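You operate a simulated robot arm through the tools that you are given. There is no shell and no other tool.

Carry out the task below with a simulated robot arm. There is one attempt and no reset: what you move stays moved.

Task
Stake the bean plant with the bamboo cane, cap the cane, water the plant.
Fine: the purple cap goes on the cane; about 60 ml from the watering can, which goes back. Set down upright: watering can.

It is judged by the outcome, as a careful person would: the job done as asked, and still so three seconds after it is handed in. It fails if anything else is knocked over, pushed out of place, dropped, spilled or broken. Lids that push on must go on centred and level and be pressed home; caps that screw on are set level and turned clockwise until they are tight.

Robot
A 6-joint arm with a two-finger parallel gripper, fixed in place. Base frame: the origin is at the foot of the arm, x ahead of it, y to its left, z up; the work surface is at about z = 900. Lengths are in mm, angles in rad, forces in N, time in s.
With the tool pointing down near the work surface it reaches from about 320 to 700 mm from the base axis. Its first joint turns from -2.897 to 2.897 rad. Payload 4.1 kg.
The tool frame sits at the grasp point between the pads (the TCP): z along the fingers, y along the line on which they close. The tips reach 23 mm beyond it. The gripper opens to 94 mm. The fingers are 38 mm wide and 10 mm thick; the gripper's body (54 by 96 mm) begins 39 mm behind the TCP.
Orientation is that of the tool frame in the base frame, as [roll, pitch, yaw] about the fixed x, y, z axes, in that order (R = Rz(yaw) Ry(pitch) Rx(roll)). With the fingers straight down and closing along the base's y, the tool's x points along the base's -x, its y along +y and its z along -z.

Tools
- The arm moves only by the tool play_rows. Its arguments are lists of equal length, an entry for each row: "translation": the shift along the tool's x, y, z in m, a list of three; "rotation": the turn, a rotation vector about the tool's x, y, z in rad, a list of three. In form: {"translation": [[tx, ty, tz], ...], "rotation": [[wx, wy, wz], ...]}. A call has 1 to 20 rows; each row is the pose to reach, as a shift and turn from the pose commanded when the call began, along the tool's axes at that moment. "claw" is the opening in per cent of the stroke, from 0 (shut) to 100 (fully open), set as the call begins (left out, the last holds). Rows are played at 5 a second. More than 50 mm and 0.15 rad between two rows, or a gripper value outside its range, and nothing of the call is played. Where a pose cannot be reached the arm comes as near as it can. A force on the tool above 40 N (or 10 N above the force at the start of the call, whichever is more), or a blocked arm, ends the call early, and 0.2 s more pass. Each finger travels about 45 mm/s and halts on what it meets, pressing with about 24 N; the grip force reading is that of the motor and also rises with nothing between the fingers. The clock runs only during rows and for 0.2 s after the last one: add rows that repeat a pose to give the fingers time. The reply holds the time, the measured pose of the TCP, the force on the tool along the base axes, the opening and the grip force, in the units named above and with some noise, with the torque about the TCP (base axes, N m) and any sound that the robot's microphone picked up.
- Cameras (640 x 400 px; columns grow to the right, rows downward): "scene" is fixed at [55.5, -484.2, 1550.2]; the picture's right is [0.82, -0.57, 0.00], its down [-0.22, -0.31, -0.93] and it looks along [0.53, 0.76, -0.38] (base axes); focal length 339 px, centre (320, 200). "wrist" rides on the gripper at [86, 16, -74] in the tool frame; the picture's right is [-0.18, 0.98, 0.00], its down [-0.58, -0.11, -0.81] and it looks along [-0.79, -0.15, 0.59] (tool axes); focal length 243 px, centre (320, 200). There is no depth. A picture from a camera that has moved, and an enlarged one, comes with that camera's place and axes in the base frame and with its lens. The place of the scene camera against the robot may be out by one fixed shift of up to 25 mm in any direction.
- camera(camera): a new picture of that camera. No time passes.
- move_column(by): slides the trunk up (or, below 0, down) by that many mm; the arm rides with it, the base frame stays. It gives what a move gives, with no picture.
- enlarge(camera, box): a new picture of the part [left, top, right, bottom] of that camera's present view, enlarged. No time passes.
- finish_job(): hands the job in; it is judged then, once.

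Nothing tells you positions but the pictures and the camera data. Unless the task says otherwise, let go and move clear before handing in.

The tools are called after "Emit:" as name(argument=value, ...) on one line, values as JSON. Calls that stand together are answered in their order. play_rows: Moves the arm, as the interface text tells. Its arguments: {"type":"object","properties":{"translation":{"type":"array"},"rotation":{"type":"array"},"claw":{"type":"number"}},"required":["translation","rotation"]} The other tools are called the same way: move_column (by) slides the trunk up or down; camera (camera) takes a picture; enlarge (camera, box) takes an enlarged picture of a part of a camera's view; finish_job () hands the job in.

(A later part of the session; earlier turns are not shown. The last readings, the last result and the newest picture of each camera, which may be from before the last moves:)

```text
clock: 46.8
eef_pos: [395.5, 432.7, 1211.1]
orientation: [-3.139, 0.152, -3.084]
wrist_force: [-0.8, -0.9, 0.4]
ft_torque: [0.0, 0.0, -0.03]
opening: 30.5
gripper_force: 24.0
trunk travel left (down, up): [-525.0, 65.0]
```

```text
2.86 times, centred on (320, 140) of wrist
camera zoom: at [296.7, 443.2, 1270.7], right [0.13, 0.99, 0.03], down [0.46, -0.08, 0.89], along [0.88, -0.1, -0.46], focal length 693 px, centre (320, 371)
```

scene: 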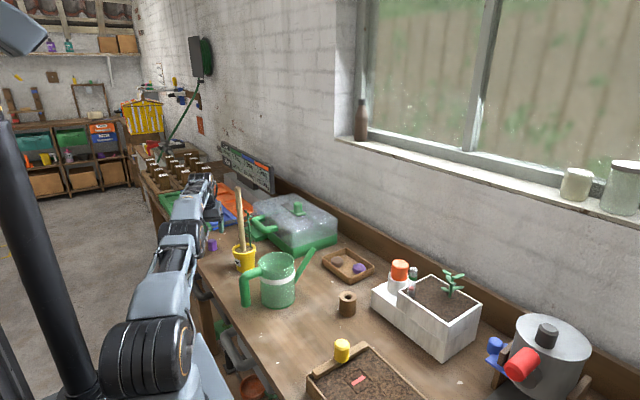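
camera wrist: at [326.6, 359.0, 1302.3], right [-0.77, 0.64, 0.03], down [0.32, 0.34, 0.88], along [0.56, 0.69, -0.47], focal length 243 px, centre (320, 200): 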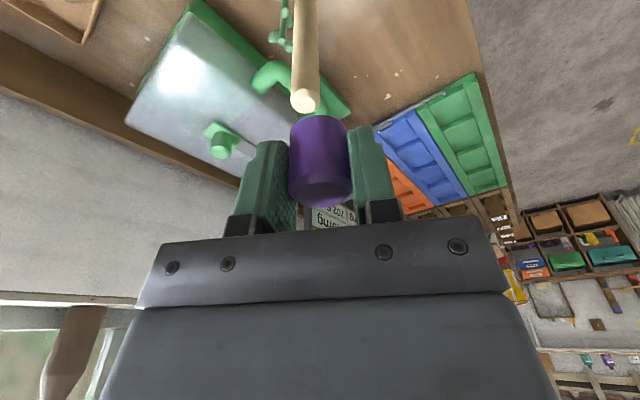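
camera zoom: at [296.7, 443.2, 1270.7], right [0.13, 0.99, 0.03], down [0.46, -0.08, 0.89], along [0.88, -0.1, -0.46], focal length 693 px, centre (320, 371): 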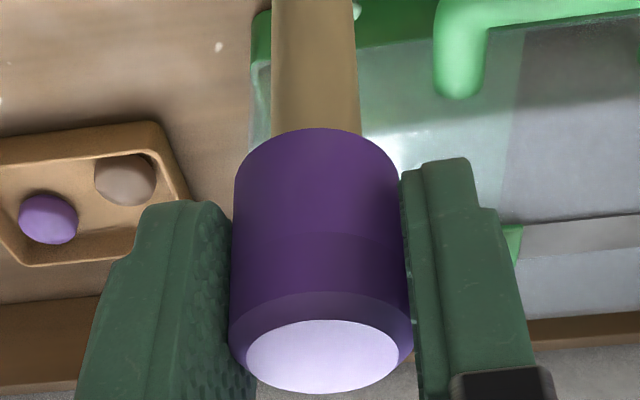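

Emit:
play_rows(translation=[[0.0003, 0, 0.0017], [0.0005, 0, 0.0033], [0.0008, 0, 0.005], [0.0008, 0, 0.005]], rotation=[[0, 0, 0], [0, 0, 0], [0, 0, 0], [0, 0, 0]])

Emit:
enlarge(camera="scene", box=[225, 165, 275, 196])

Emit:
enlarge(camera="wrist", box=[265, 70, 375, 210])

```text
clock: 47.8
eef_pos: [395.6, 433.0, 1206.2]
orientation: [-3.138, 0.153, -3.083]
wrist_force: [0.0, 0.4, 0.8]
ft_torque: [0.02, 0.01, 0.03]
opening: 30.2
gripper_force: 24.0
trunk travel left (down, up): [-525.0, 65.0]
```

```text
12.80 times, centred on (250, 180) of scene
camera zoom: at [55.5, -484.2, 1550.2], right [0.82, -0.57, 0.0], down [-0.22, -0.31, -0.93], along [0.53, 0.76, -0.38], focal length 4344 px, centre (1216, 450)
```

zoom: 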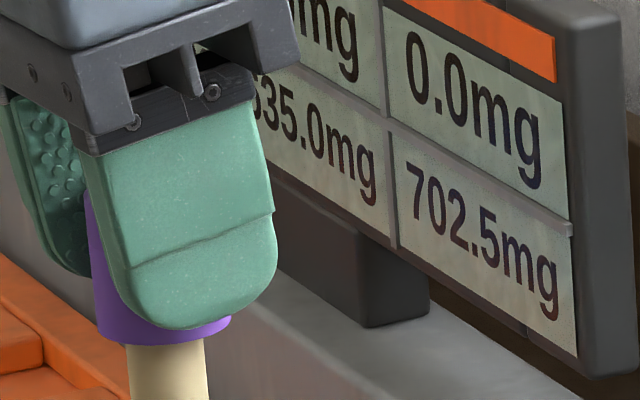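

```text
2.86 times, centred on (320, 140) of wrist
camera zoom: at [296.8, 442.9, 1266.3], right [0.13, 0.99, 0.03], down [0.46, -0.08, 0.89], along [0.88, -0.1, -0.46], focal length 693 px, centre (320, 371)
```

zoom: 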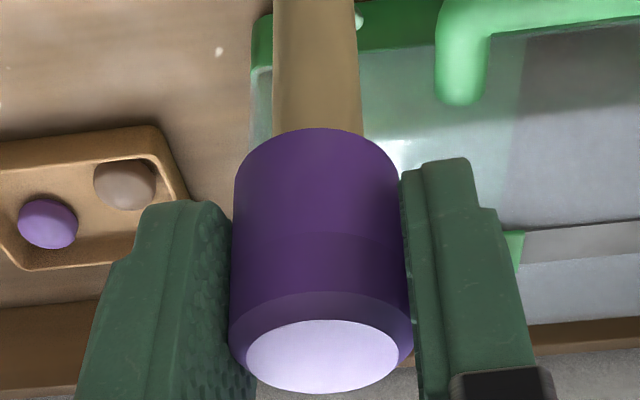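

The cap appears to be sliding over the cane with no resistance. Continuing.

Emit:
play_rows(translation=[[0.0003, 0, 0.0017], [0.0005, 0, 0.0033], [0.0008, 0, 0.005], [0.0008, 0, 0.005]], rotation=[[0, 0, 0], [0, 0, 0], [0, 0, 0], [0, 0, 0]])

Emit:
play_rows(translation=[[0.0003, 0, 0.0017], [0.0005, 0, 0.0033], [0.0008, 0, 0.005], [0.0008, 0, 0.005]], rotation=[[0, 0, 0], [0, 0, 0], [0, 0, 0], [0, 0, 0]])

Emit:
enlarge(camera="scene", box=[225, 165, 275, 196])

Emit:
enlarge(camera="wrist", box=[265, 70, 375, 210])

```text
clock: 48.8
eef_pos: [395.0, 432.6, 1202.1]
orientation: [-3.141, 0.151, -3.084]
wrist_force: [0.0, 0.1, 0.1]
ft_torque: [0.0, 0.02, 0.02]
opening: 30.3
gripper_force: 24.5
trunk travel left (down, up): [-525.0, 65.0]
```

```text
clock: 49.8
eef_pos: [394.2, 431.6, 1196.4]
orientation: [-3.14, 0.153, -3.084]
wrist_force: [0.0, 0.5, -0.3]
ft_torque: [-0.06, 0.02, -0.01]
opening: 30.3
gripper_force: 24.2
trunk travel left (down, up): [-525.0, 65.0]
```

```text
12.80 times, centred on (250, 180) of scene
camera zoom: at [55.5, -484.2, 1550.2], right [0.82, -0.57, 0.0], down [-0.22, -0.31, -0.93], along [0.53, 0.76, -0.38], focal length 4344 px, centre (1216, 450)
```

zoom: 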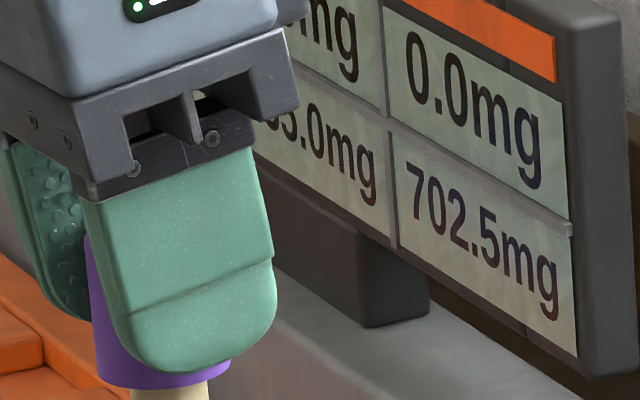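

```text
2.86 times, centred on (320, 140) of wrist
camera zoom: at [295.6, 442.5, 1255.6], right [0.13, 0.99, 0.03], down [0.46, -0.08, 0.89], along [0.88, -0.1, -0.46], focal length 693 px, centre (320, 371)
```

zoom: 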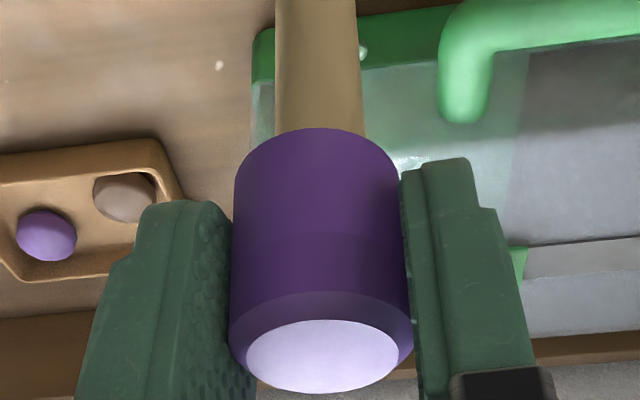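

Emit:
play_rows(translation=[[-0.0003, 0.0006, 0.001], [-0.0002, 0.0006, 0.0025], [0.0, 0.0006, 0.004], [0.0, 0.0006, 0.004]], rotation=[[0, 0, 0], [0, 0, 0], [0, 0, 0], [0, 0, 0]])

Emit:
play_rows(translation=[[0.0002, 0, 0.0015], [0.0005, 0, 0.003], [0.0005, 0, 0.003]], rotation=[[0, 0, 0], [0, 0, 0], [0, 0, 0]])

Emit:
enlarge(camera="wrist", box=[265, 70, 375, 210])

```text
clock: 50.8
eef_pos: [394.8, 432.4, 1194.2]
orientation: [3.14, 0.152, -3.084]
wrist_force: [-0.5, -0.6, 11.1]
ft_torque: [0.02, 0.01, 0.02]
opening: 30.4
gripper_force: 24.2
trunk travel left (down, up): [-525.0, 65.0]
```

```text
clock: 51.6
eef_pos: [394.7, 430.2, 1191.6]
orientation: [3.14, 0.155, -3.083]
wrist_force: [-0.6, -0.7, 25.0]
ft_torque: [0.0, -0.08, -0.01]
opening: 30.6
gripper_force: 23.9
trunk travel left (down, up): [-525.0, 65.0]
```

```text
2.86 times, centred on (320, 140) of wrist
camera zoom: at [295.2, 441.4, 1250.9], right [0.13, 0.99, 0.03], down [0.46, -0.08, 0.89], along [0.88, -0.1, -0.46], focal length 693 px, centre (320, 371)
```

zoom: 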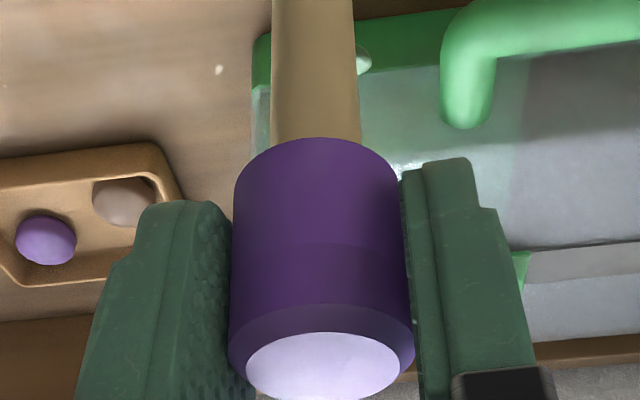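

The cap met firm resistance (25 N) and has slipped slightly in the grip, so it's on. I'll release it, then press it home from above with the closed fingers.

Emit:
play_rows(translation=[[-0.0002, 0, -0.0015], [-0.0002, 0, -0.0015]], rotation=[[0, 0, 0], [0, 0, 0]])

Emit:
play_rows(translation=[[0, 0, 0], [0, 0, 0], [0, 0, 0], [0, 0, 0]], rotation=[[0, 0, 0], [0, 0, 0], [0, 0, 0], [0, 0, 0]], claw=62)

Emit:
camera(camera="wrist")

Emit:
enlarge(camera="scene", box=[215, 150, 285, 260])

```text
clock: 52.2
eef_pos: [394.6, 431.4, 1191.4]
orientation: [-3.141, 0.151, -3.085]
wrist_force: [0.5, 0.1, 19.4]
ft_torque: [0.01, -0.01, -0.01]
opening: 30.5
gripper_force: 23.9
trunk travel left (down, up): [-525.0, 65.0]
```

```text
clock: 53.2
eef_pos: [396.3, 432.4, 1192.3]
orientation: [-3.139, 0.152, -3.083]
wrist_force: [0.2, 0.4, -0.3]
ft_torque: [0.02, 0.01, -0.01]
opening: 58.3
gripper_force: 0.0
trunk travel left (down, up): [-525.0, 65.0]
```

```text
taken
camera wrist: at [297.1, 443.0, 1250.4], right [0.13, 0.99, 0.03], down [0.46, -0.08, 0.89], along [0.88, -0.1, -0.46], focal length 243 px, centre (320, 200)
```

wrist: 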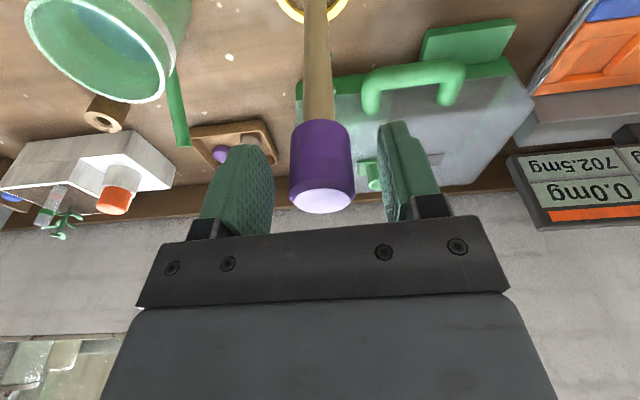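

```text
3.64 times, centred on (250, 205) of scene
camera zoom: at [55.5, -484.2, 1550.2], right [0.82, -0.57, 0.0], down [-0.22, -0.31, -0.93], along [0.53, 0.76, -0.38], focal length 1234 px, centre (574, 182)
```

zoom: 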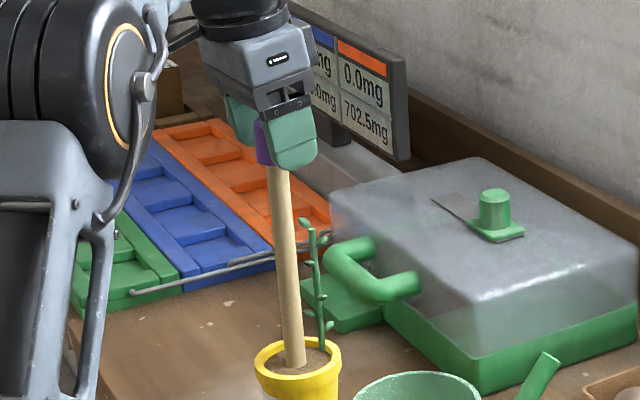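

Released and the cap stays on. Rising, levelling the tool and closing the fingers above it.

Emit:
play_rows(translation=[[-0.0026, 0, -0.0168], [-0.0051, 0, -0.0336], [-0.0076, 0, -0.0494], [-0.0076, 0, -0.0494], [-0.0076, 0, -0.0494], [-0.0076, 0, -0.0494]], rotation=[[0, 0, 0], [0, 0, 0], [0, 0, 0], [0, 0.08, 0], [0, 0.152, 0], [0, 0.152, 0]])

Emit:
camera(camera="wrist")

Emit:
enlarge(camera="scene", box=[225, 165, 275, 196])

Emit:
enlarge(camera="wrist", box=[275, 60, 365, 140])

```text
clock: 54.6
eef_pos: [395.3, 433.1, 1239.3]
orientation: [-3.141, -0.001, -3.085]
wrist_force: [-0.2, -0.2, 0.0]
ft_torque: [0.02, 0.0, 0.03]
opening: 58.3
gripper_force: 0.1
trunk travel left (down, up): [-525.0, 65.0]
```

```text
taken
camera wrist: at [306.9, 443.7, 1313.9], right [0.13, 0.99, 0.0], down [0.59, -0.07, 0.81], along [0.8, -0.1, -0.59], focal length 243 px, centre (320, 200)
```

wrist: 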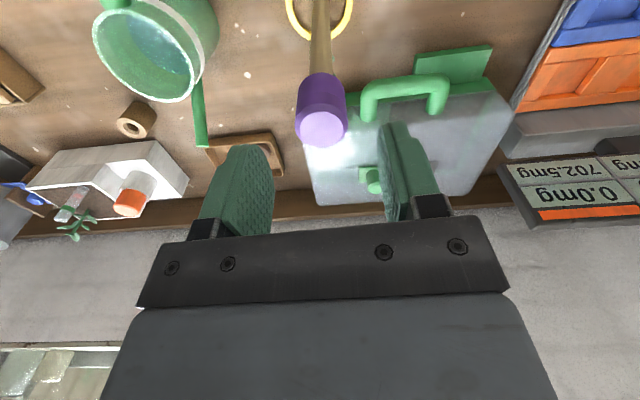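

```text
12.80 times, centred on (250, 180) of scene
camera zoom: at [55.5, -484.2, 1550.2], right [0.82, -0.57, 0.0], down [-0.22, -0.31, -0.93], along [0.53, 0.76, -0.38], focal length 4344 px, centre (1216, 450)
```

zoom: 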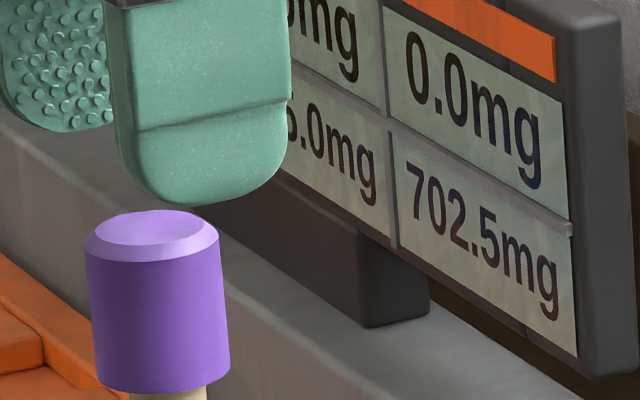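

```text
5.00 times, centred on (320, 100) of wrist
camera zoom: at [306.9, 443.7, 1313.9], right [0.13, 0.99, 0.0], down [0.59, -0.07, 0.81], along [0.8, -0.1, -0.59], focal length 1213 px, centre (320, 700)
```

zoom: 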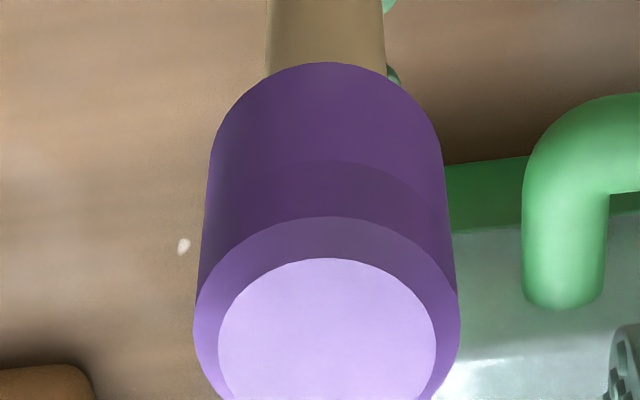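

The cap is on, level and centred. Now closing the fingers and pressing it home from directly above.

Emit:
play_rows(translation=[[0, 0, 0], [0, 0, 0], [0, 0, 0], [0, 0, 0], [0, 0, 0]], rotation=[[0, 0, 0], [0, 0, 0], [0, 0, 0], [0, 0, 0], [0, 0, 0]], claw=0)

Emit:
play_rows(translation=[[0, 0, 0.004], [0, 0, 0.008], [0, 0, 0.012], [0, 0, 0.012]], rotation=[[0, 0, 0], [0, 0, 0], [0, 0, 0], [0, 0, 0]])

Emit:
enlarge(camera="scene", box=[225, 165, 275, 196])

Emit:
camera(camera="wrist")

```text
clock: 55.8
eef_pos: [395.0, 432.3, 1241.4]
orientation: [-3.14, -0.001, -3.084]
wrist_force: [-0.3, -0.4, 0.2]
ft_torque: [-0.02, 0.04, 0.0]
opening: 0.0
gripper_force: 24.8
trunk travel left (down, up): [-525.0, 65.0]
```

```text
clock: 56.8
eef_pos: [395.6, 433.0, 1228.8]
orientation: [3.141, 0.0, -3.083]
wrist_force: [0.4, -0.8, 0.4]
ft_torque: [0.01, 0.0, -0.02]
opening: 0.0
gripper_force: 23.7
trunk travel left (down, up): [-525.0, 65.0]
```

```text
12.80 times, centred on (250, 180) of scene
camera zoom: at [55.5, -484.2, 1550.2], right [0.82, -0.57, 0.0], down [-0.22, -0.31, -0.93], along [0.53, 0.76, -0.38], focal length 4344 px, centre (1216, 450)
```

zoom: 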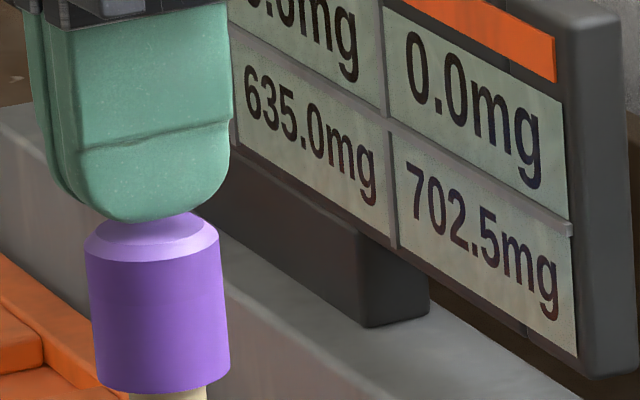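

```text
taken
camera wrist: at [306.4, 444.2, 1301.5], right [0.13, 0.99, 0.0], down [0.59, -0.07, 0.81], along [0.8, -0.1, -0.59], focal length 243 px, centre (320, 200)
```

wrist: 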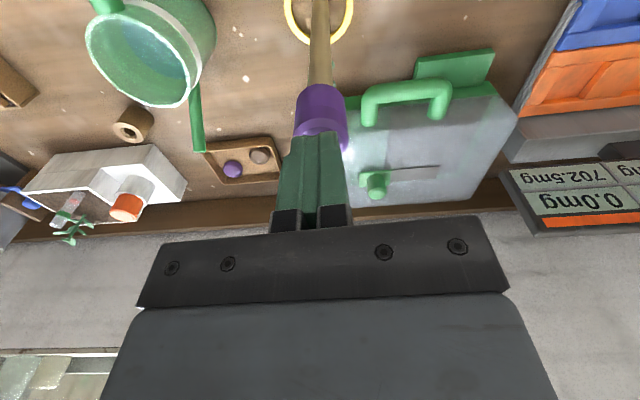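

Emit:
play_rows(translation=[[0, 0, 0.002], [0, 0, 0.004], [0, 0, 0.006], [0, 0, 0.006]], rotation=[[0, 0, 0], [0, 0, 0], [0, 0, 0], [0, 0, 0]])

Emit:
play_rows(translation=[[0, 0, 0.001], [0, 0, 0.002], [0, 0, 0.003], [0, 0, 0.003]], rotation=[[0, 0, 0], [0, 0, 0], [0, 0, 0], [0, 0, 0]])

Emit:
enlarge(camera="scene", box=[225, 165, 275, 196])

```text
clock: 57.8
eef_pos: [395.9, 432.2, 1223.8]
orientation: [3.14, 0.002, -3.083]
wrist_force: [0.7, 0.2, 7.4]
ft_torque: [0.0, -0.03, 0.02]
opening: 0.0
gripper_force: 23.8
trunk travel left (down, up): [-525.0, 65.0]
```

```text
clock: 58.8
eef_pos: [393.2, 431.1, 1221.8]
orientation: [3.139, 0.002, -3.084]
wrist_force: [0.6, 0.2, 27.0]
ft_torque: [-0.02, -0.07, -0.03]
opening: 0.2
gripper_force: 23.5
trunk travel left (down, up): [-525.0, 65.0]
```

```text
12.80 times, centred on (250, 180) of scene
camera zoom: at [55.5, -484.2, 1550.2], right [0.82, -0.57, 0.0], down [-0.22, -0.31, -0.93], along [0.53, 0.76, -0.38], focal length 4344 px, centre (1216, 450)
```

zoom: 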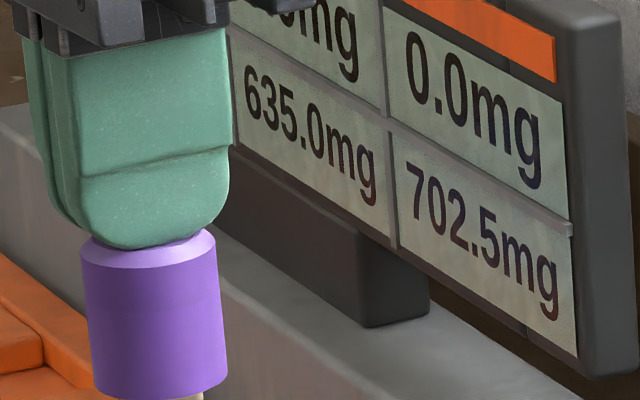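

It moved down about 2 mm under 27 N. Pressing further.

Emit:
play_rows(translation=[[0, 0, 0.001], [0, 0, 0.002], [0, 0, 0.003], [0, 0, 0.003]], rotation=[[0, 0, 0], [0, 0, 0], [0, 0, 0], [0, 0, 0]])

Emit:
enlarge(camera="scene", box=[225, 165, 275, 196])

Emit:
enlarge(camera="scene", box=[225, 225, 275, 256])

```text
clock: 59.8
eef_pos: [392.2, 430.0, 1222.6]
orientation: [3.135, 0.004, -3.083]
wrist_force: [-0.5, -0.1, 39.7]
ft_torque: [0.02, -0.05, 0.0]
opening: 0.2
gripper_force: 23.9
trunk travel left (down, up): [-525.0, 65.0]
```

```text
12.80 times, centred on (250, 180) of scene
camera zoom: at [55.5, -484.2, 1550.2], right [0.82, -0.57, 0.0], down [-0.22, -0.31, -0.93], along [0.53, 0.76, -0.38], focal length 4344 px, centre (1216, 450)
```

zoom: 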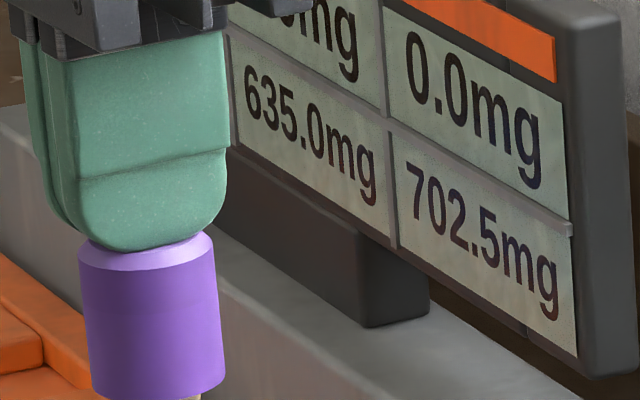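

```text
12.80 times, centred on (250, 240) of scene
camera zoom: at [55.5, -484.2, 1550.2], right [0.82, -0.57, 0.0], down [-0.22, -0.31, -0.93], along [0.53, 0.76, -0.38], focal length 4344 px, centre (1216, -318)
```

zoom: 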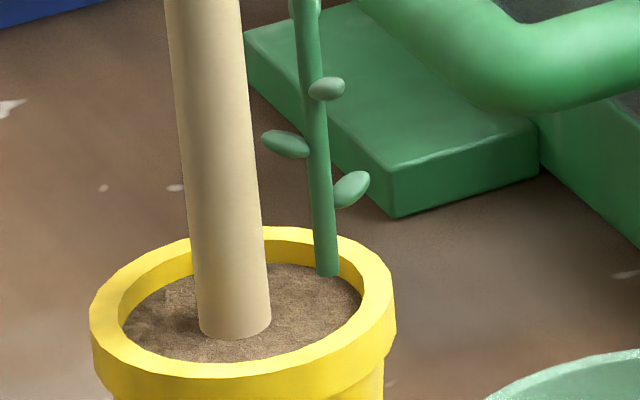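

39.7 N with no further movement: the cap is home. Lifting off and checking that everything stands straight.

Emit:
play_rows(translation=[[0, 0, -0.004], [0, 0, -0.012], [0, 0, -0.03], [0, 0, -0.03]], rotation=[[0, 0, 0], [0, 0, 0], [0, 0, 0], [0, 0, 0]])

Emit:
enlarge(camera="scene", box=[225, 165, 275, 196])

Emit:
enlarge(camera="scene", box=[225, 225, 275, 256])

Emit:
camera(camera="wrist")

```text
clock: 60.8
eef_pos: [394.6, 434.6, 1247.0]
orientation: [-3.14, -0.002, -3.083]
wrist_force: [0.2, 0.5, 0.5]
ft_torque: [0.0, 0.01, 0.0]
opening: 0.0
gripper_force: 24.0
trunk travel left (down, up): [-525.0, 65.0]
```

```text
12.80 times, centred on (250, 180) of scene
camera zoom: at [55.5, -484.2, 1550.2], right [0.82, -0.57, 0.0], down [-0.22, -0.31, -0.93], along [0.53, 0.76, -0.38], focal length 4344 px, centre (1216, 450)
```

zoom: 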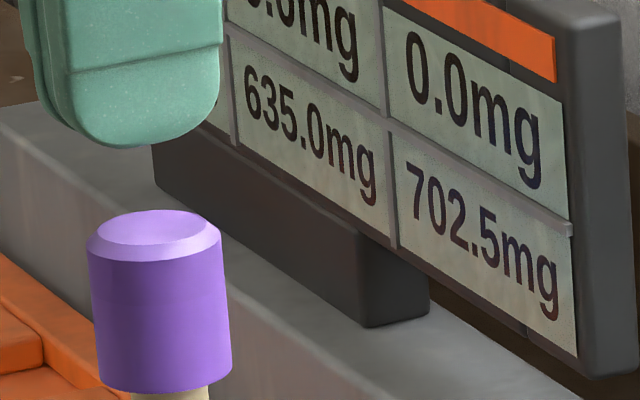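

```text
12.80 times, centred on (250, 240) of scene
camera zoom: at [55.5, -484.2, 1550.2], right [0.82, -0.57, 0.0], down [-0.22, -0.31, -0.93], along [0.53, 0.76, -0.38], focal length 4344 px, centre (1216, -318)
```

zoom: 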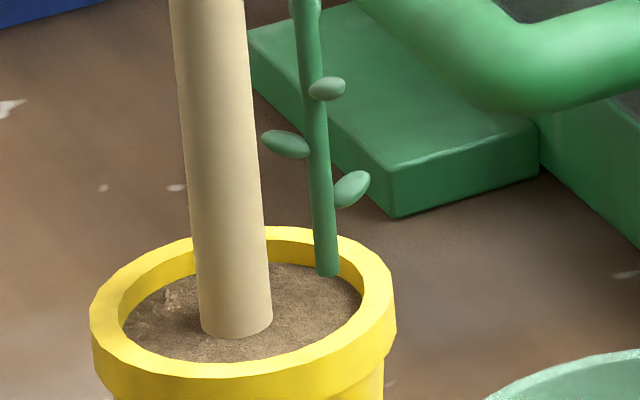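

```text
taken
camera wrist: at [305.7, 444.3, 1319.9], right [0.13, 0.99, 0.0], down [0.59, -0.07, 0.81], along [0.8, -0.1, -0.59], focal length 243 px, centre (320, 200)
```

wrist: 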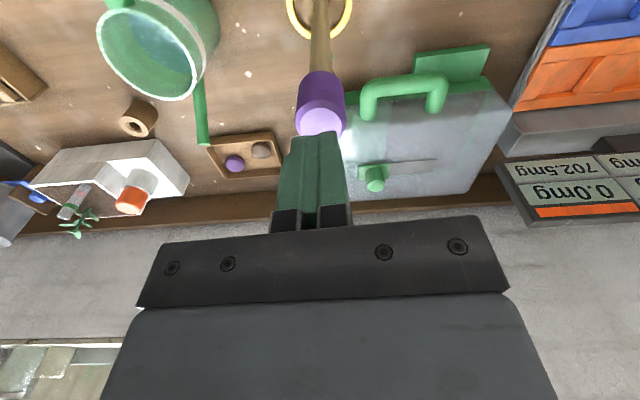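

Cap is seated and back to upright. Let me double check for lean along the other direction using the wrist view.

Emit:
enlarge(camera="wrist", box=[275, 0, 365, 140])

Emit:
enlarge(camera="scene", box=[215, 225, 345, 325])

```text
2.86 times, centred on (320, 70) of wrist
camera zoom: at [305.7, 444.3, 1319.9], right [0.13, 0.99, 0.0], down [0.59, -0.07, 0.81], along [0.8, -0.1, -0.59], focal length 693 px, centre (320, 571)
```

zoom: 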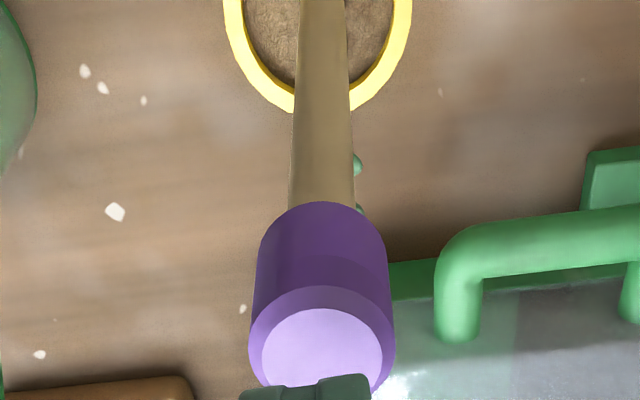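

```text
4.00 times, centred on (280, 275) of scene
camera zoom: at [55.5, -484.2, 1550.2], right [0.82, -0.57, 0.0], down [-0.22, -0.31, -0.93], along [0.53, 0.76, -0.38], focal length 1357 px, centre (480, -100)
```

zoom: 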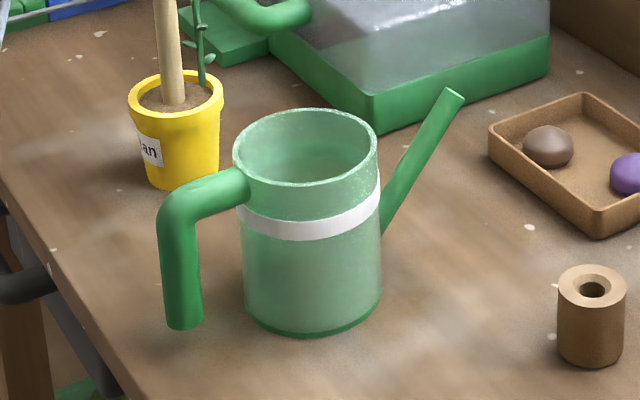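

The cane and cap are straight. Now the watering can: I'll move to a viewpoint over it with the wrist camera looking steeply down.

Emit:
play_rows(translation=[[0.01, -0.032, 0], [0.021, -0.064, 0], [0.032, -0.096, 0], [0.043, -0.128, 0.005], [0.055, -0.162, 0.012], [0.0666, -0.1964, 0.017], [0.0666, -0.1964, 0.017]], rotation=[[0, 0, 0], [0, 0.07, 0], [0, 0.15, 0], [0, 0.25, 0], [0, 0.35, 0], [0, 0.45, 0], [0, 0.45, 0]])

Emit:
camera(camera="wrist")

Emit:
camera(camera="scene")

```text
clock: 62.4
eef_pos: [339.4, 232.2, 1231.2]
orientation: [3.141, -0.454, -3.083]
wrist_force: [0.3, -0.7, -0.6]
ft_torque: [-0.01, 0.02, 0.01]
opening: 0.0
gripper_force: 24.0
trunk travel left (down, up): [-525.0, 65.0]
```

```text
taken
camera wrist: at [292.3, 245.6, 1333.7], right [0.11, 0.99, -0.08], down [0.88, -0.06, 0.47], along [0.46, -0.12, -0.88], focal length 243 px, centre (320, 200)
```

wrist: 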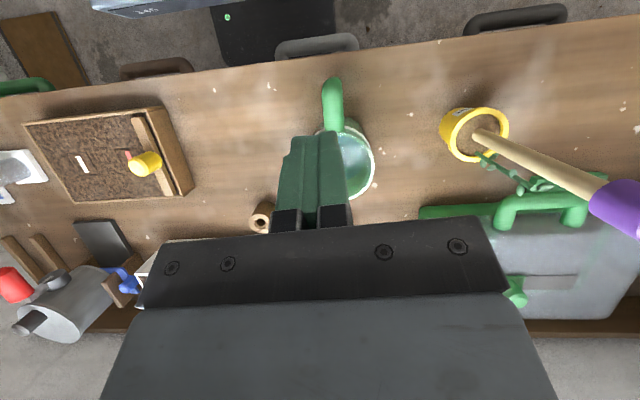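

```text
taken
```

scene: 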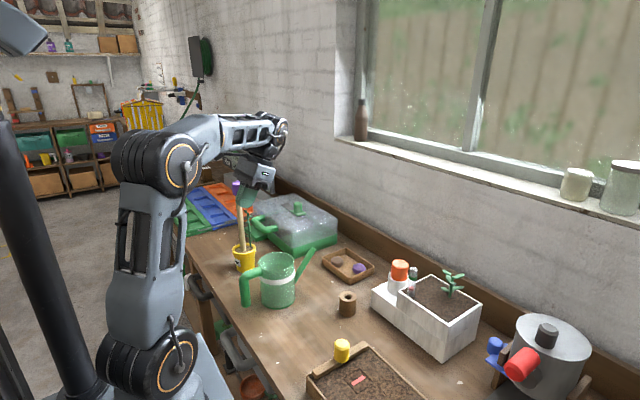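

Emit:
enlarge(camera="wrist", box=[280, 60, 420, 210])

Emit:
enlarge(camera="scene", box=[235, 235, 325, 315])

```text
2.67 times, centred on (350, 135) of wrist
camera zoom: at [292.3, 245.6, 1333.7], right [0.11, 0.99, -0.08], down [0.88, -0.06, 0.47], along [0.46, -0.12, -0.88], focal length 647 px, centre (240, 373)
```

zoom: 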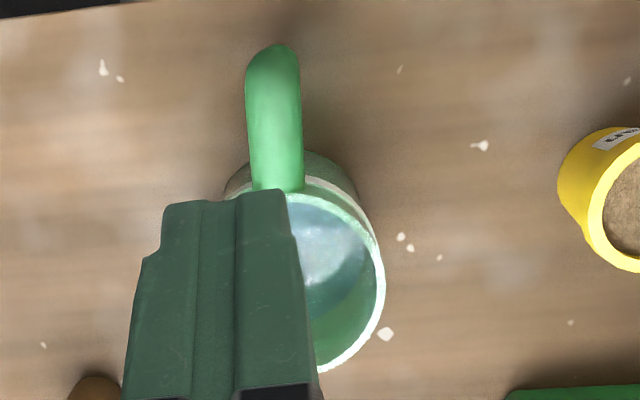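

```text
5.00 times, centred on (280, 275) of scene
camera zoom: at [55.5, -484.2, 1550.2], right [0.82, -0.57, 0.0], down [-0.22, -0.31, -0.93], along [0.53, 0.76, -0.38], focal length 1697 px, centre (520, -175)
```

zoom: 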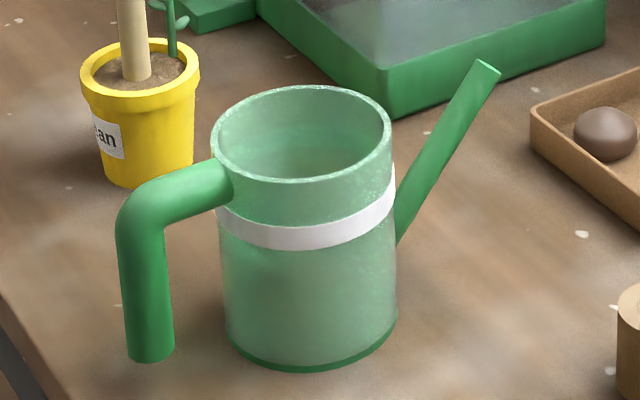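

Emit:
play_rows(translation=[[-0.003, -0.0273, 0.0097], [-0.006, -0.0546, 0.0194], [-0.0089, -0.0819, 0.0291], [-0.0089, -0.0819, 0.0291]], rotation=[[0, 0, 0], [0, 0, 0], [0, 0, 0], [0, 0, 0]])

Emit:
camera(camera="wrist")

Emit:
enlarge(camera="wrist", box=[350, 60, 500, 210])

```text
clock: 63.4
eef_pos: [340.6, 150.3, 1201.1]
orientation: [-3.14, -0.45, -3.083]
wrist_force: [-0.2, -0.8, -0.2]
ft_torque: [0.02, 0.01, 0.02]
opening: 0.0
gripper_force: 23.8
trunk travel left (down, up): [-525.0, 65.0]
```

```text
taken
camera wrist: at [293.4, 163.7, 1304.3], right [0.11, 0.99, -0.08], down [0.88, -0.06, 0.47], along [0.46, -0.12, -0.88], focal length 243 px, centre (320, 200)
```

wrist: 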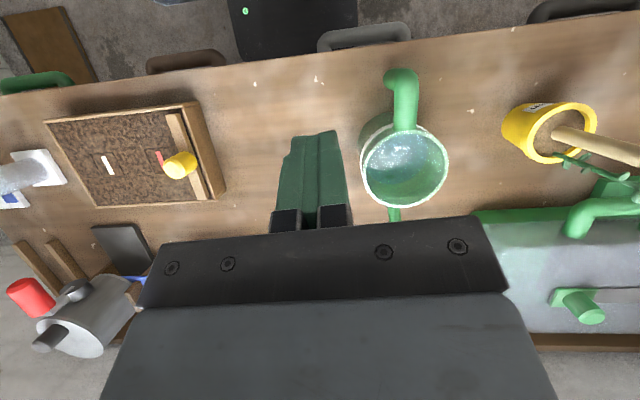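

```text
2.67 times, centred on (425, 135) of wrist
camera zoom: at [293.4, 163.7, 1304.3], right [0.11, 0.99, -0.08], down [0.88, -0.06, 0.47], along [0.46, -0.12, -0.88], focal length 647 px, centre (40, 373)
```

zoom: 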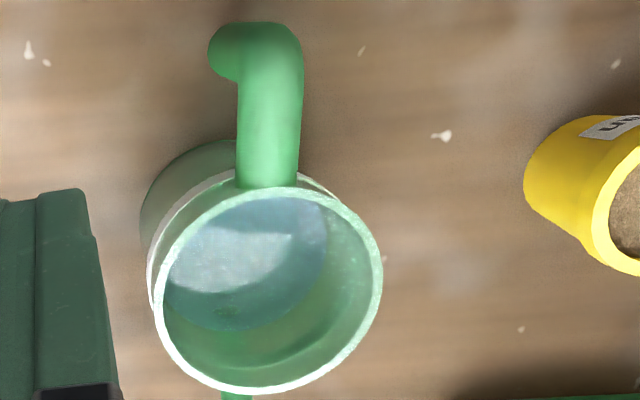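

Emit:
enlarge(camera="wrist", box=[352, 105, 456, 215])

Emit:
enlarge(camera="scene", box=[240, 245, 320, 315])

```text
3.64 times, centred on (404, 160) of wrist
camera zoom: at [293.4, 163.7, 1304.3], right [0.11, 0.99, -0.08], down [0.88, -0.06, 0.47], along [0.46, -0.12, -0.88], focal length 882 px, centre (14, 346)
```

zoom: 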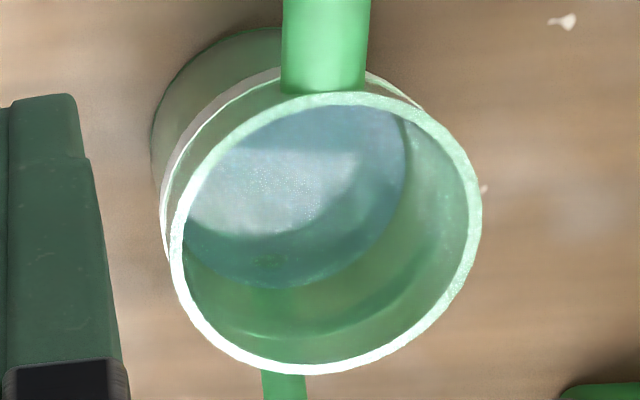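

```text
5.71 times, centred on (280, 280) of scene
camera zoom: at [55.5, -484.2, 1550.2], right [0.82, -0.57, 0.0], down [-0.22, -0.31, -0.93], along [0.53, 0.76, -0.38], focal length 1939 px, centre (549, -257)
```

zoom: 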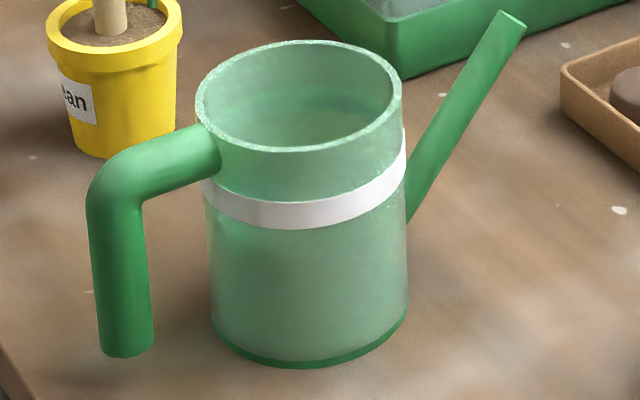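

The can's handle runs along −x at y ≈ 234, with tube diameter about 25 mm and axis z ≈ 996. The rim is at z ≈ 1015 and the water sits about 60 mm below it. I'll level the tool above the horizontal part of the handle and open the fingers.

Emit:
play_rows(translation=[[-0.0108, 0.0209, 0.0228], [-0.0217, 0.0419, 0.0456], [-0.0325, 0.0628, 0.0684], [-0.0433, 0.0837, 0.0912], [-0.0433, 0.0837, 0.0912]], rotation=[[-0.0034, -0.1125, 0.0147], [-0.0068, -0.225, 0.0293], [-0.0103, -0.3375, 0.044], [-0.0137, -0.45, 0.0586], [-0.0137, -0.45, 0.0586]], claw=64)

Emit:
camera(camera="wrist")

Emit:
camera(camera="scene")

```text
clock: 64.6
eef_pos: [335.7, 235.4, 1099.3]
orientation: [3.14, 0.001, 3.141]
wrist_force: [0.6, -1.0, -0.1]
ft_torque: [-0.02, -0.02, 0.03]
opening: 60.2
gripper_force: 0.0
trunk travel left (down, up): [-525.0, 65.0]
```

```text
taken
camera wrist: at [247.3, 251.5, 1171.7], right [0.19, 0.98, 0.0], down [0.58, -0.11, 0.81], along [0.79, -0.15, -0.59], focal length 243 px, centre (320, 200)
```

wrist: 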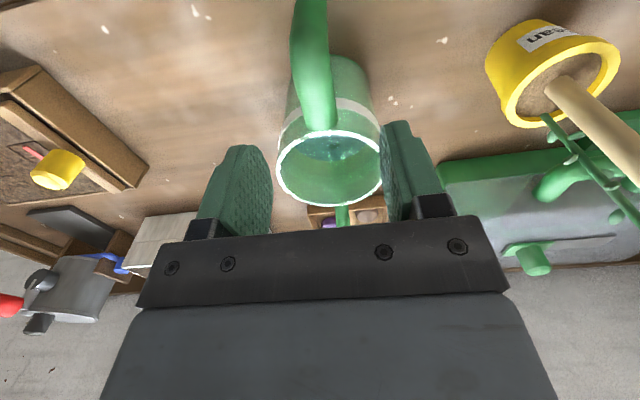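

```text
taken
```

scene: 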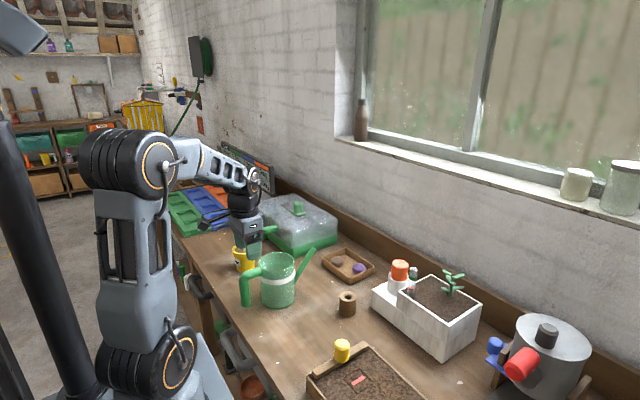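

Emit:
enlarge(camera="wrist", box=[250, 0, 410, 100])

Emit:
enlarge(camera="wrist", box=[250, 100, 410, 210])

Emit:
enlarge(camera="scene", box=[210, 180, 330, 310])

```text
4.00 times, centred on (330, 50) of wrist
camera zoom: at [247.3, 251.5, 1171.7], right [0.19, 0.98, 0.0], down [0.58, -0.11, 0.81], along [0.79, -0.15, -0.59], focal length 970 px, centre (280, 800)
```

zoom: 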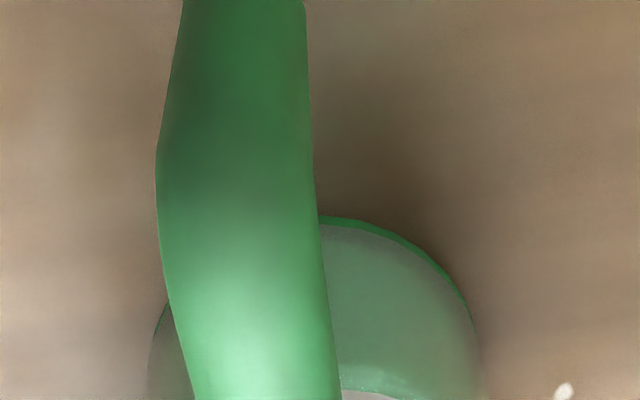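

```text
3.64 times, centred on (330, 155) of wrist
camera zoom: at [247.3, 251.5, 1171.7], right [0.19, 0.98, 0.0], down [0.58, -0.11, 0.81], along [0.79, -0.15, -0.59], focal length 882 px, centre (284, 364)
```

zoom: 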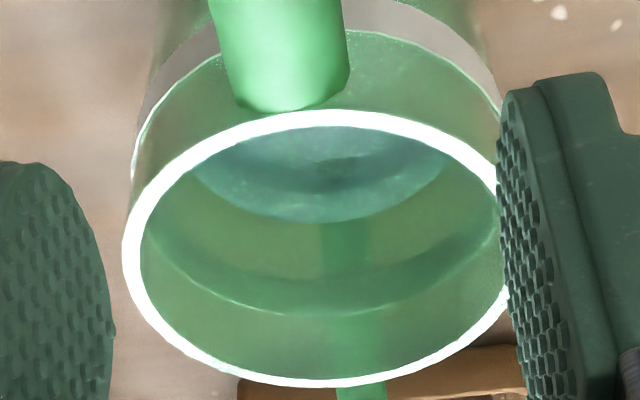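

```text
3.08 times, centred on (270, 245) of scene
camera zoom: at [55.5, -484.2, 1550.2], right [0.82, -0.57, 0.0], down [-0.22, -0.31, -0.93], along [0.53, 0.76, -0.38], focal length 1044 px, centre (474, 62)
```

zoom: 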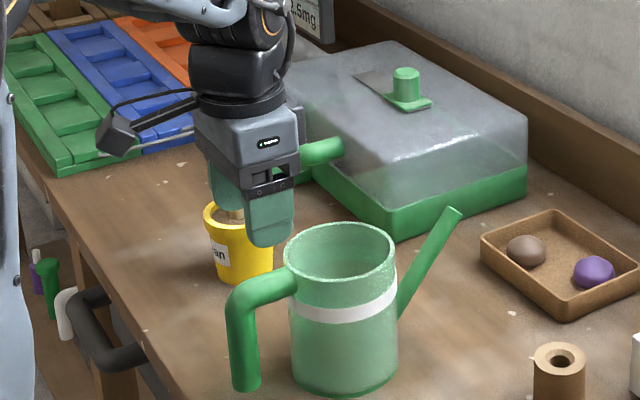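

The handle is about 6 mm to −y of the TCP. I'll shift and descend partway to check the alignment.

Emit:
play_rows(translation=[[0, -0.003, 0.015], [0, -0.006, 0.03], [0, -0.006, 0.045], [0, -0.006, 0.058], [0, -0.006, 0.058]], rotation=[[0, 0, 0], [0, 0, 0], [0, 0, 0], [0, 0, 0], [0, 0, 0]])

Emit:
camera(camera="wrist")

Emit:
enlarge(camera="scene", box=[230, 215, 320, 310])

```text
clock: 65.8
eef_pos: [335.7, 229.5, 1040.5]
orientation: [3.141, 0.0, 3.14]
wrist_force: [0.0, 0.0, -0.2]
ft_torque: [-0.01, 0.01, 0.0]
opening: 60.4
gripper_force: 0.1
trunk travel left (down, up): [-525.0, 65.0]
```

```text
taken
camera wrist: at [246.8, 245.5, 1114.8], right [0.19, 0.98, 0.0], down [0.58, -0.11, 0.81], along [0.79, -0.15, -0.59], focal length 243 px, centre (320, 200)
```

wrist: 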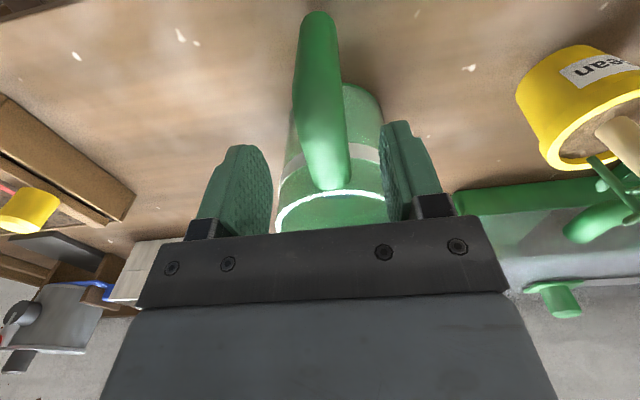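

```text
4.21 times, centred on (275, 262) of scene
camera zoom: at [55.5, -484.2, 1550.2], right [0.82, -0.57, 0.0], down [-0.22, -0.31, -0.93], along [0.53, 0.76, -0.38], focal length 1429 px, centre (510, -63)
```

zoom: 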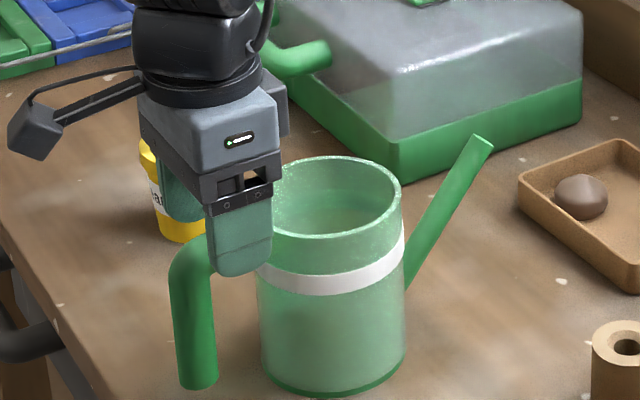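

Alignment is good. Descending around the handle to grasp height (keeping the palm above the can's rim).

Emit:
play_rows(translation=[[0.0025, 0.0005, 0.012], [0.0025, 0.0005, 0.024], [0.0025, 0.0005, 0.036], [0.0025, 0.0005, 0.045], [0.0025, 0.0005, 0.05], [0.0025, 0.0005, 0.05]], rotation=[[0, 0, 0.01], [0, 0, 0.02], [0, 0, 0.03], [0, 0, 0.03], [0, 0, 0.03], [0, 0, 0.03]])

Emit:
camera(camera="wrist")

Emit:
enlarge(camera="scene", box=[230, 215, 320, 310])

```text
clock: 67.2
eef_pos: [332.7, 227.1, 991.0]
orientation: [-3.14, 0.0, 3.11]
wrist_force: [-0.1, 0.3, 0.5]
ft_torque: [0.0, 0.03, 0.0]
opening: 60.1
gripper_force: 0.0
trunk travel left (down, up): [-525.0, 65.0]
```

```text
taken
camera wrist: at [244.8, 247.2, 1064.4], right [0.22, 0.98, 0.0], down [0.58, -0.13, 0.81], along [0.79, -0.17, -0.59], focal length 243 px, centre (320, 200)
```

wrist: 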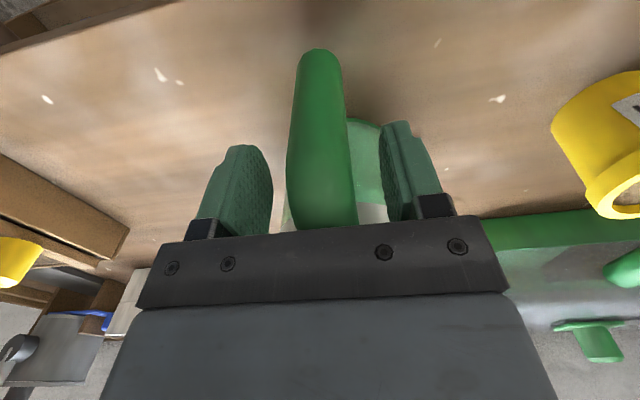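

```text
4.21 times, centred on (275, 262) of scene
camera zoom: at [55.5, -484.2, 1550.2], right [0.82, -0.57, 0.0], down [-0.22, -0.31, -0.93], along [0.53, 0.76, -0.38], focal length 1429 px, centre (510, -63)
```

zoom: 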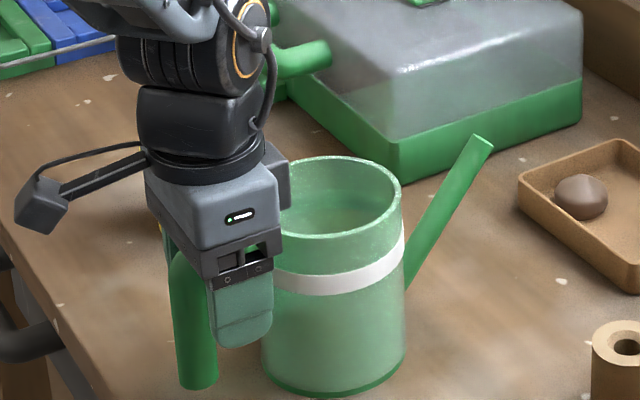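

Emit:
play_rows(translation=[[0, 0.001, 0], [0, 0.001, 0]], rotation=[[0, 0, 0], [0, 0, 0]])

Emit:
play_rows(translation=[[0, 0, 0], [0, 0, 0], [0, 0, 0], [0, 0, 0], [0, 0, 0], [0, 0, 0]], rotation=[[0, 0, 0], [0, 0, 0], [0, 0, 0], [0, 0, 0], [0, 0, 0], [0, 0, 0]], claw=0)

Emit:
camera(camera="wrist")

Emit:
enlarge(camera="scene", box=[230, 215, 320, 310])

```text
clock: 67.8
eef_pos: [333.0, 227.7, 991.5]
orientation: [-3.141, 0.0, 3.109]
wrist_force: [1.1, 0.1, 0.0]
ft_torque: [-0.01, 0.03, -0.01]
opening: 60.4
gripper_force: 0.1
trunk travel left (down, up): [-525.0, 65.0]
```

```text
clock: 69.2
eef_pos: [332.8, 228.6, 992.5]
orientation: [3.14, 0.0, 3.111]
wrist_force: [0.8, 2.1, 3.0]
ft_torque: [0.07, -0.05, 0.08]
opening: 25.9
gripper_force: 24.6
trunk travel left (down, up): [-525.0, 65.0]
```

```text
taken
camera wrist: at [245.3, 248.0, 1064.7], right [0.22, 0.98, 0.0], down [0.58, -0.13, 0.81], along [0.79, -0.17, -0.59], focal length 243 px, centre (320, 200)
```

wrist: 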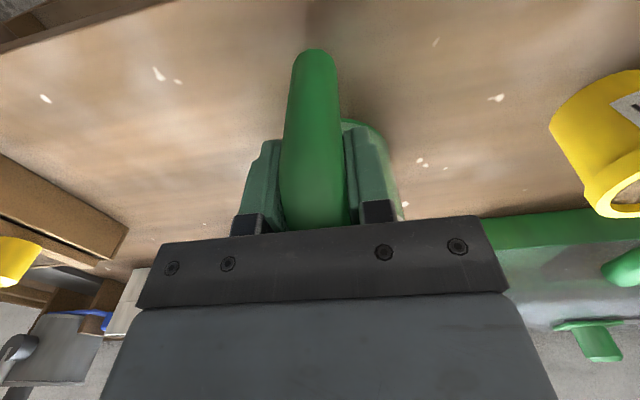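

```text
4.21 times, centred on (275, 262) of scene
camera zoom: at [55.5, -484.2, 1550.2], right [0.82, -0.57, 0.0], down [-0.22, -0.31, -0.93], along [0.53, 0.76, -0.38], focal length 1429 px, centre (510, -63)
```

zoom: 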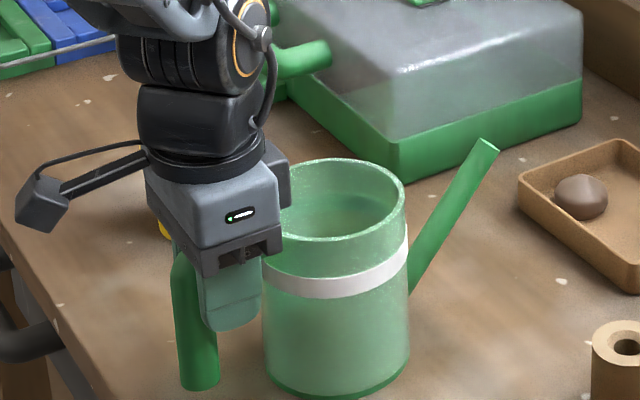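

Handle gripped (25.9 mm). Test lift by a few millimetres to see whether the can stays level.

Emit:
play_rows(translation=[[0, 0, -0.001], [0, 0, -0.002], [0, 0, -0.003], [0, 0, -0.004], [0, 0, -0.005], [0, 0, -0.005]], rotation=[[0, 0, 0], [0, 0, 0], [0, 0, 0], [0, 0, 0], [0, 0, 0], [0, 0, 0]])

Emit:
enlarge(camera="scene", box=[230, 215, 320, 310])

```text
clock: 70.6
eef_pos: [331.9, 227.7, 995.8]
orientation: [-3.139, -0.001, 3.109]
wrist_force: [0.4, 0.2, -4.7]
ft_torque: [-0.02, 0.36, 0.0]
opening: 25.8
gripper_force: 23.8
trunk travel left (down, up): [-525.0, 65.0]
```

```text
4.21 times, centred on (275, 262) of scene
camera zoom: at [55.5, -484.2, 1550.2], right [0.82, -0.57, 0.0], down [-0.22, -0.31, -0.93], along [0.53, 0.76, -0.38], focal length 1429 px, centre (510, -63)
```

zoom: 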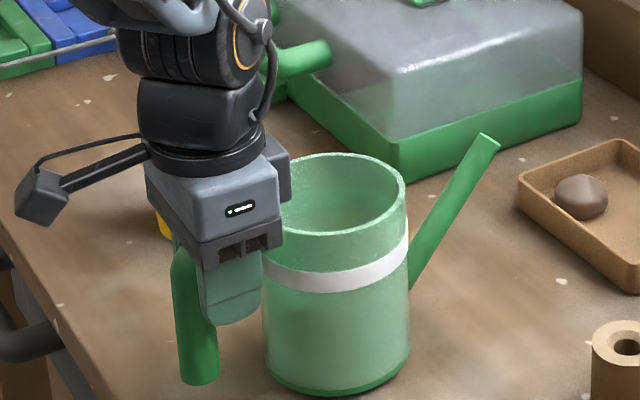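

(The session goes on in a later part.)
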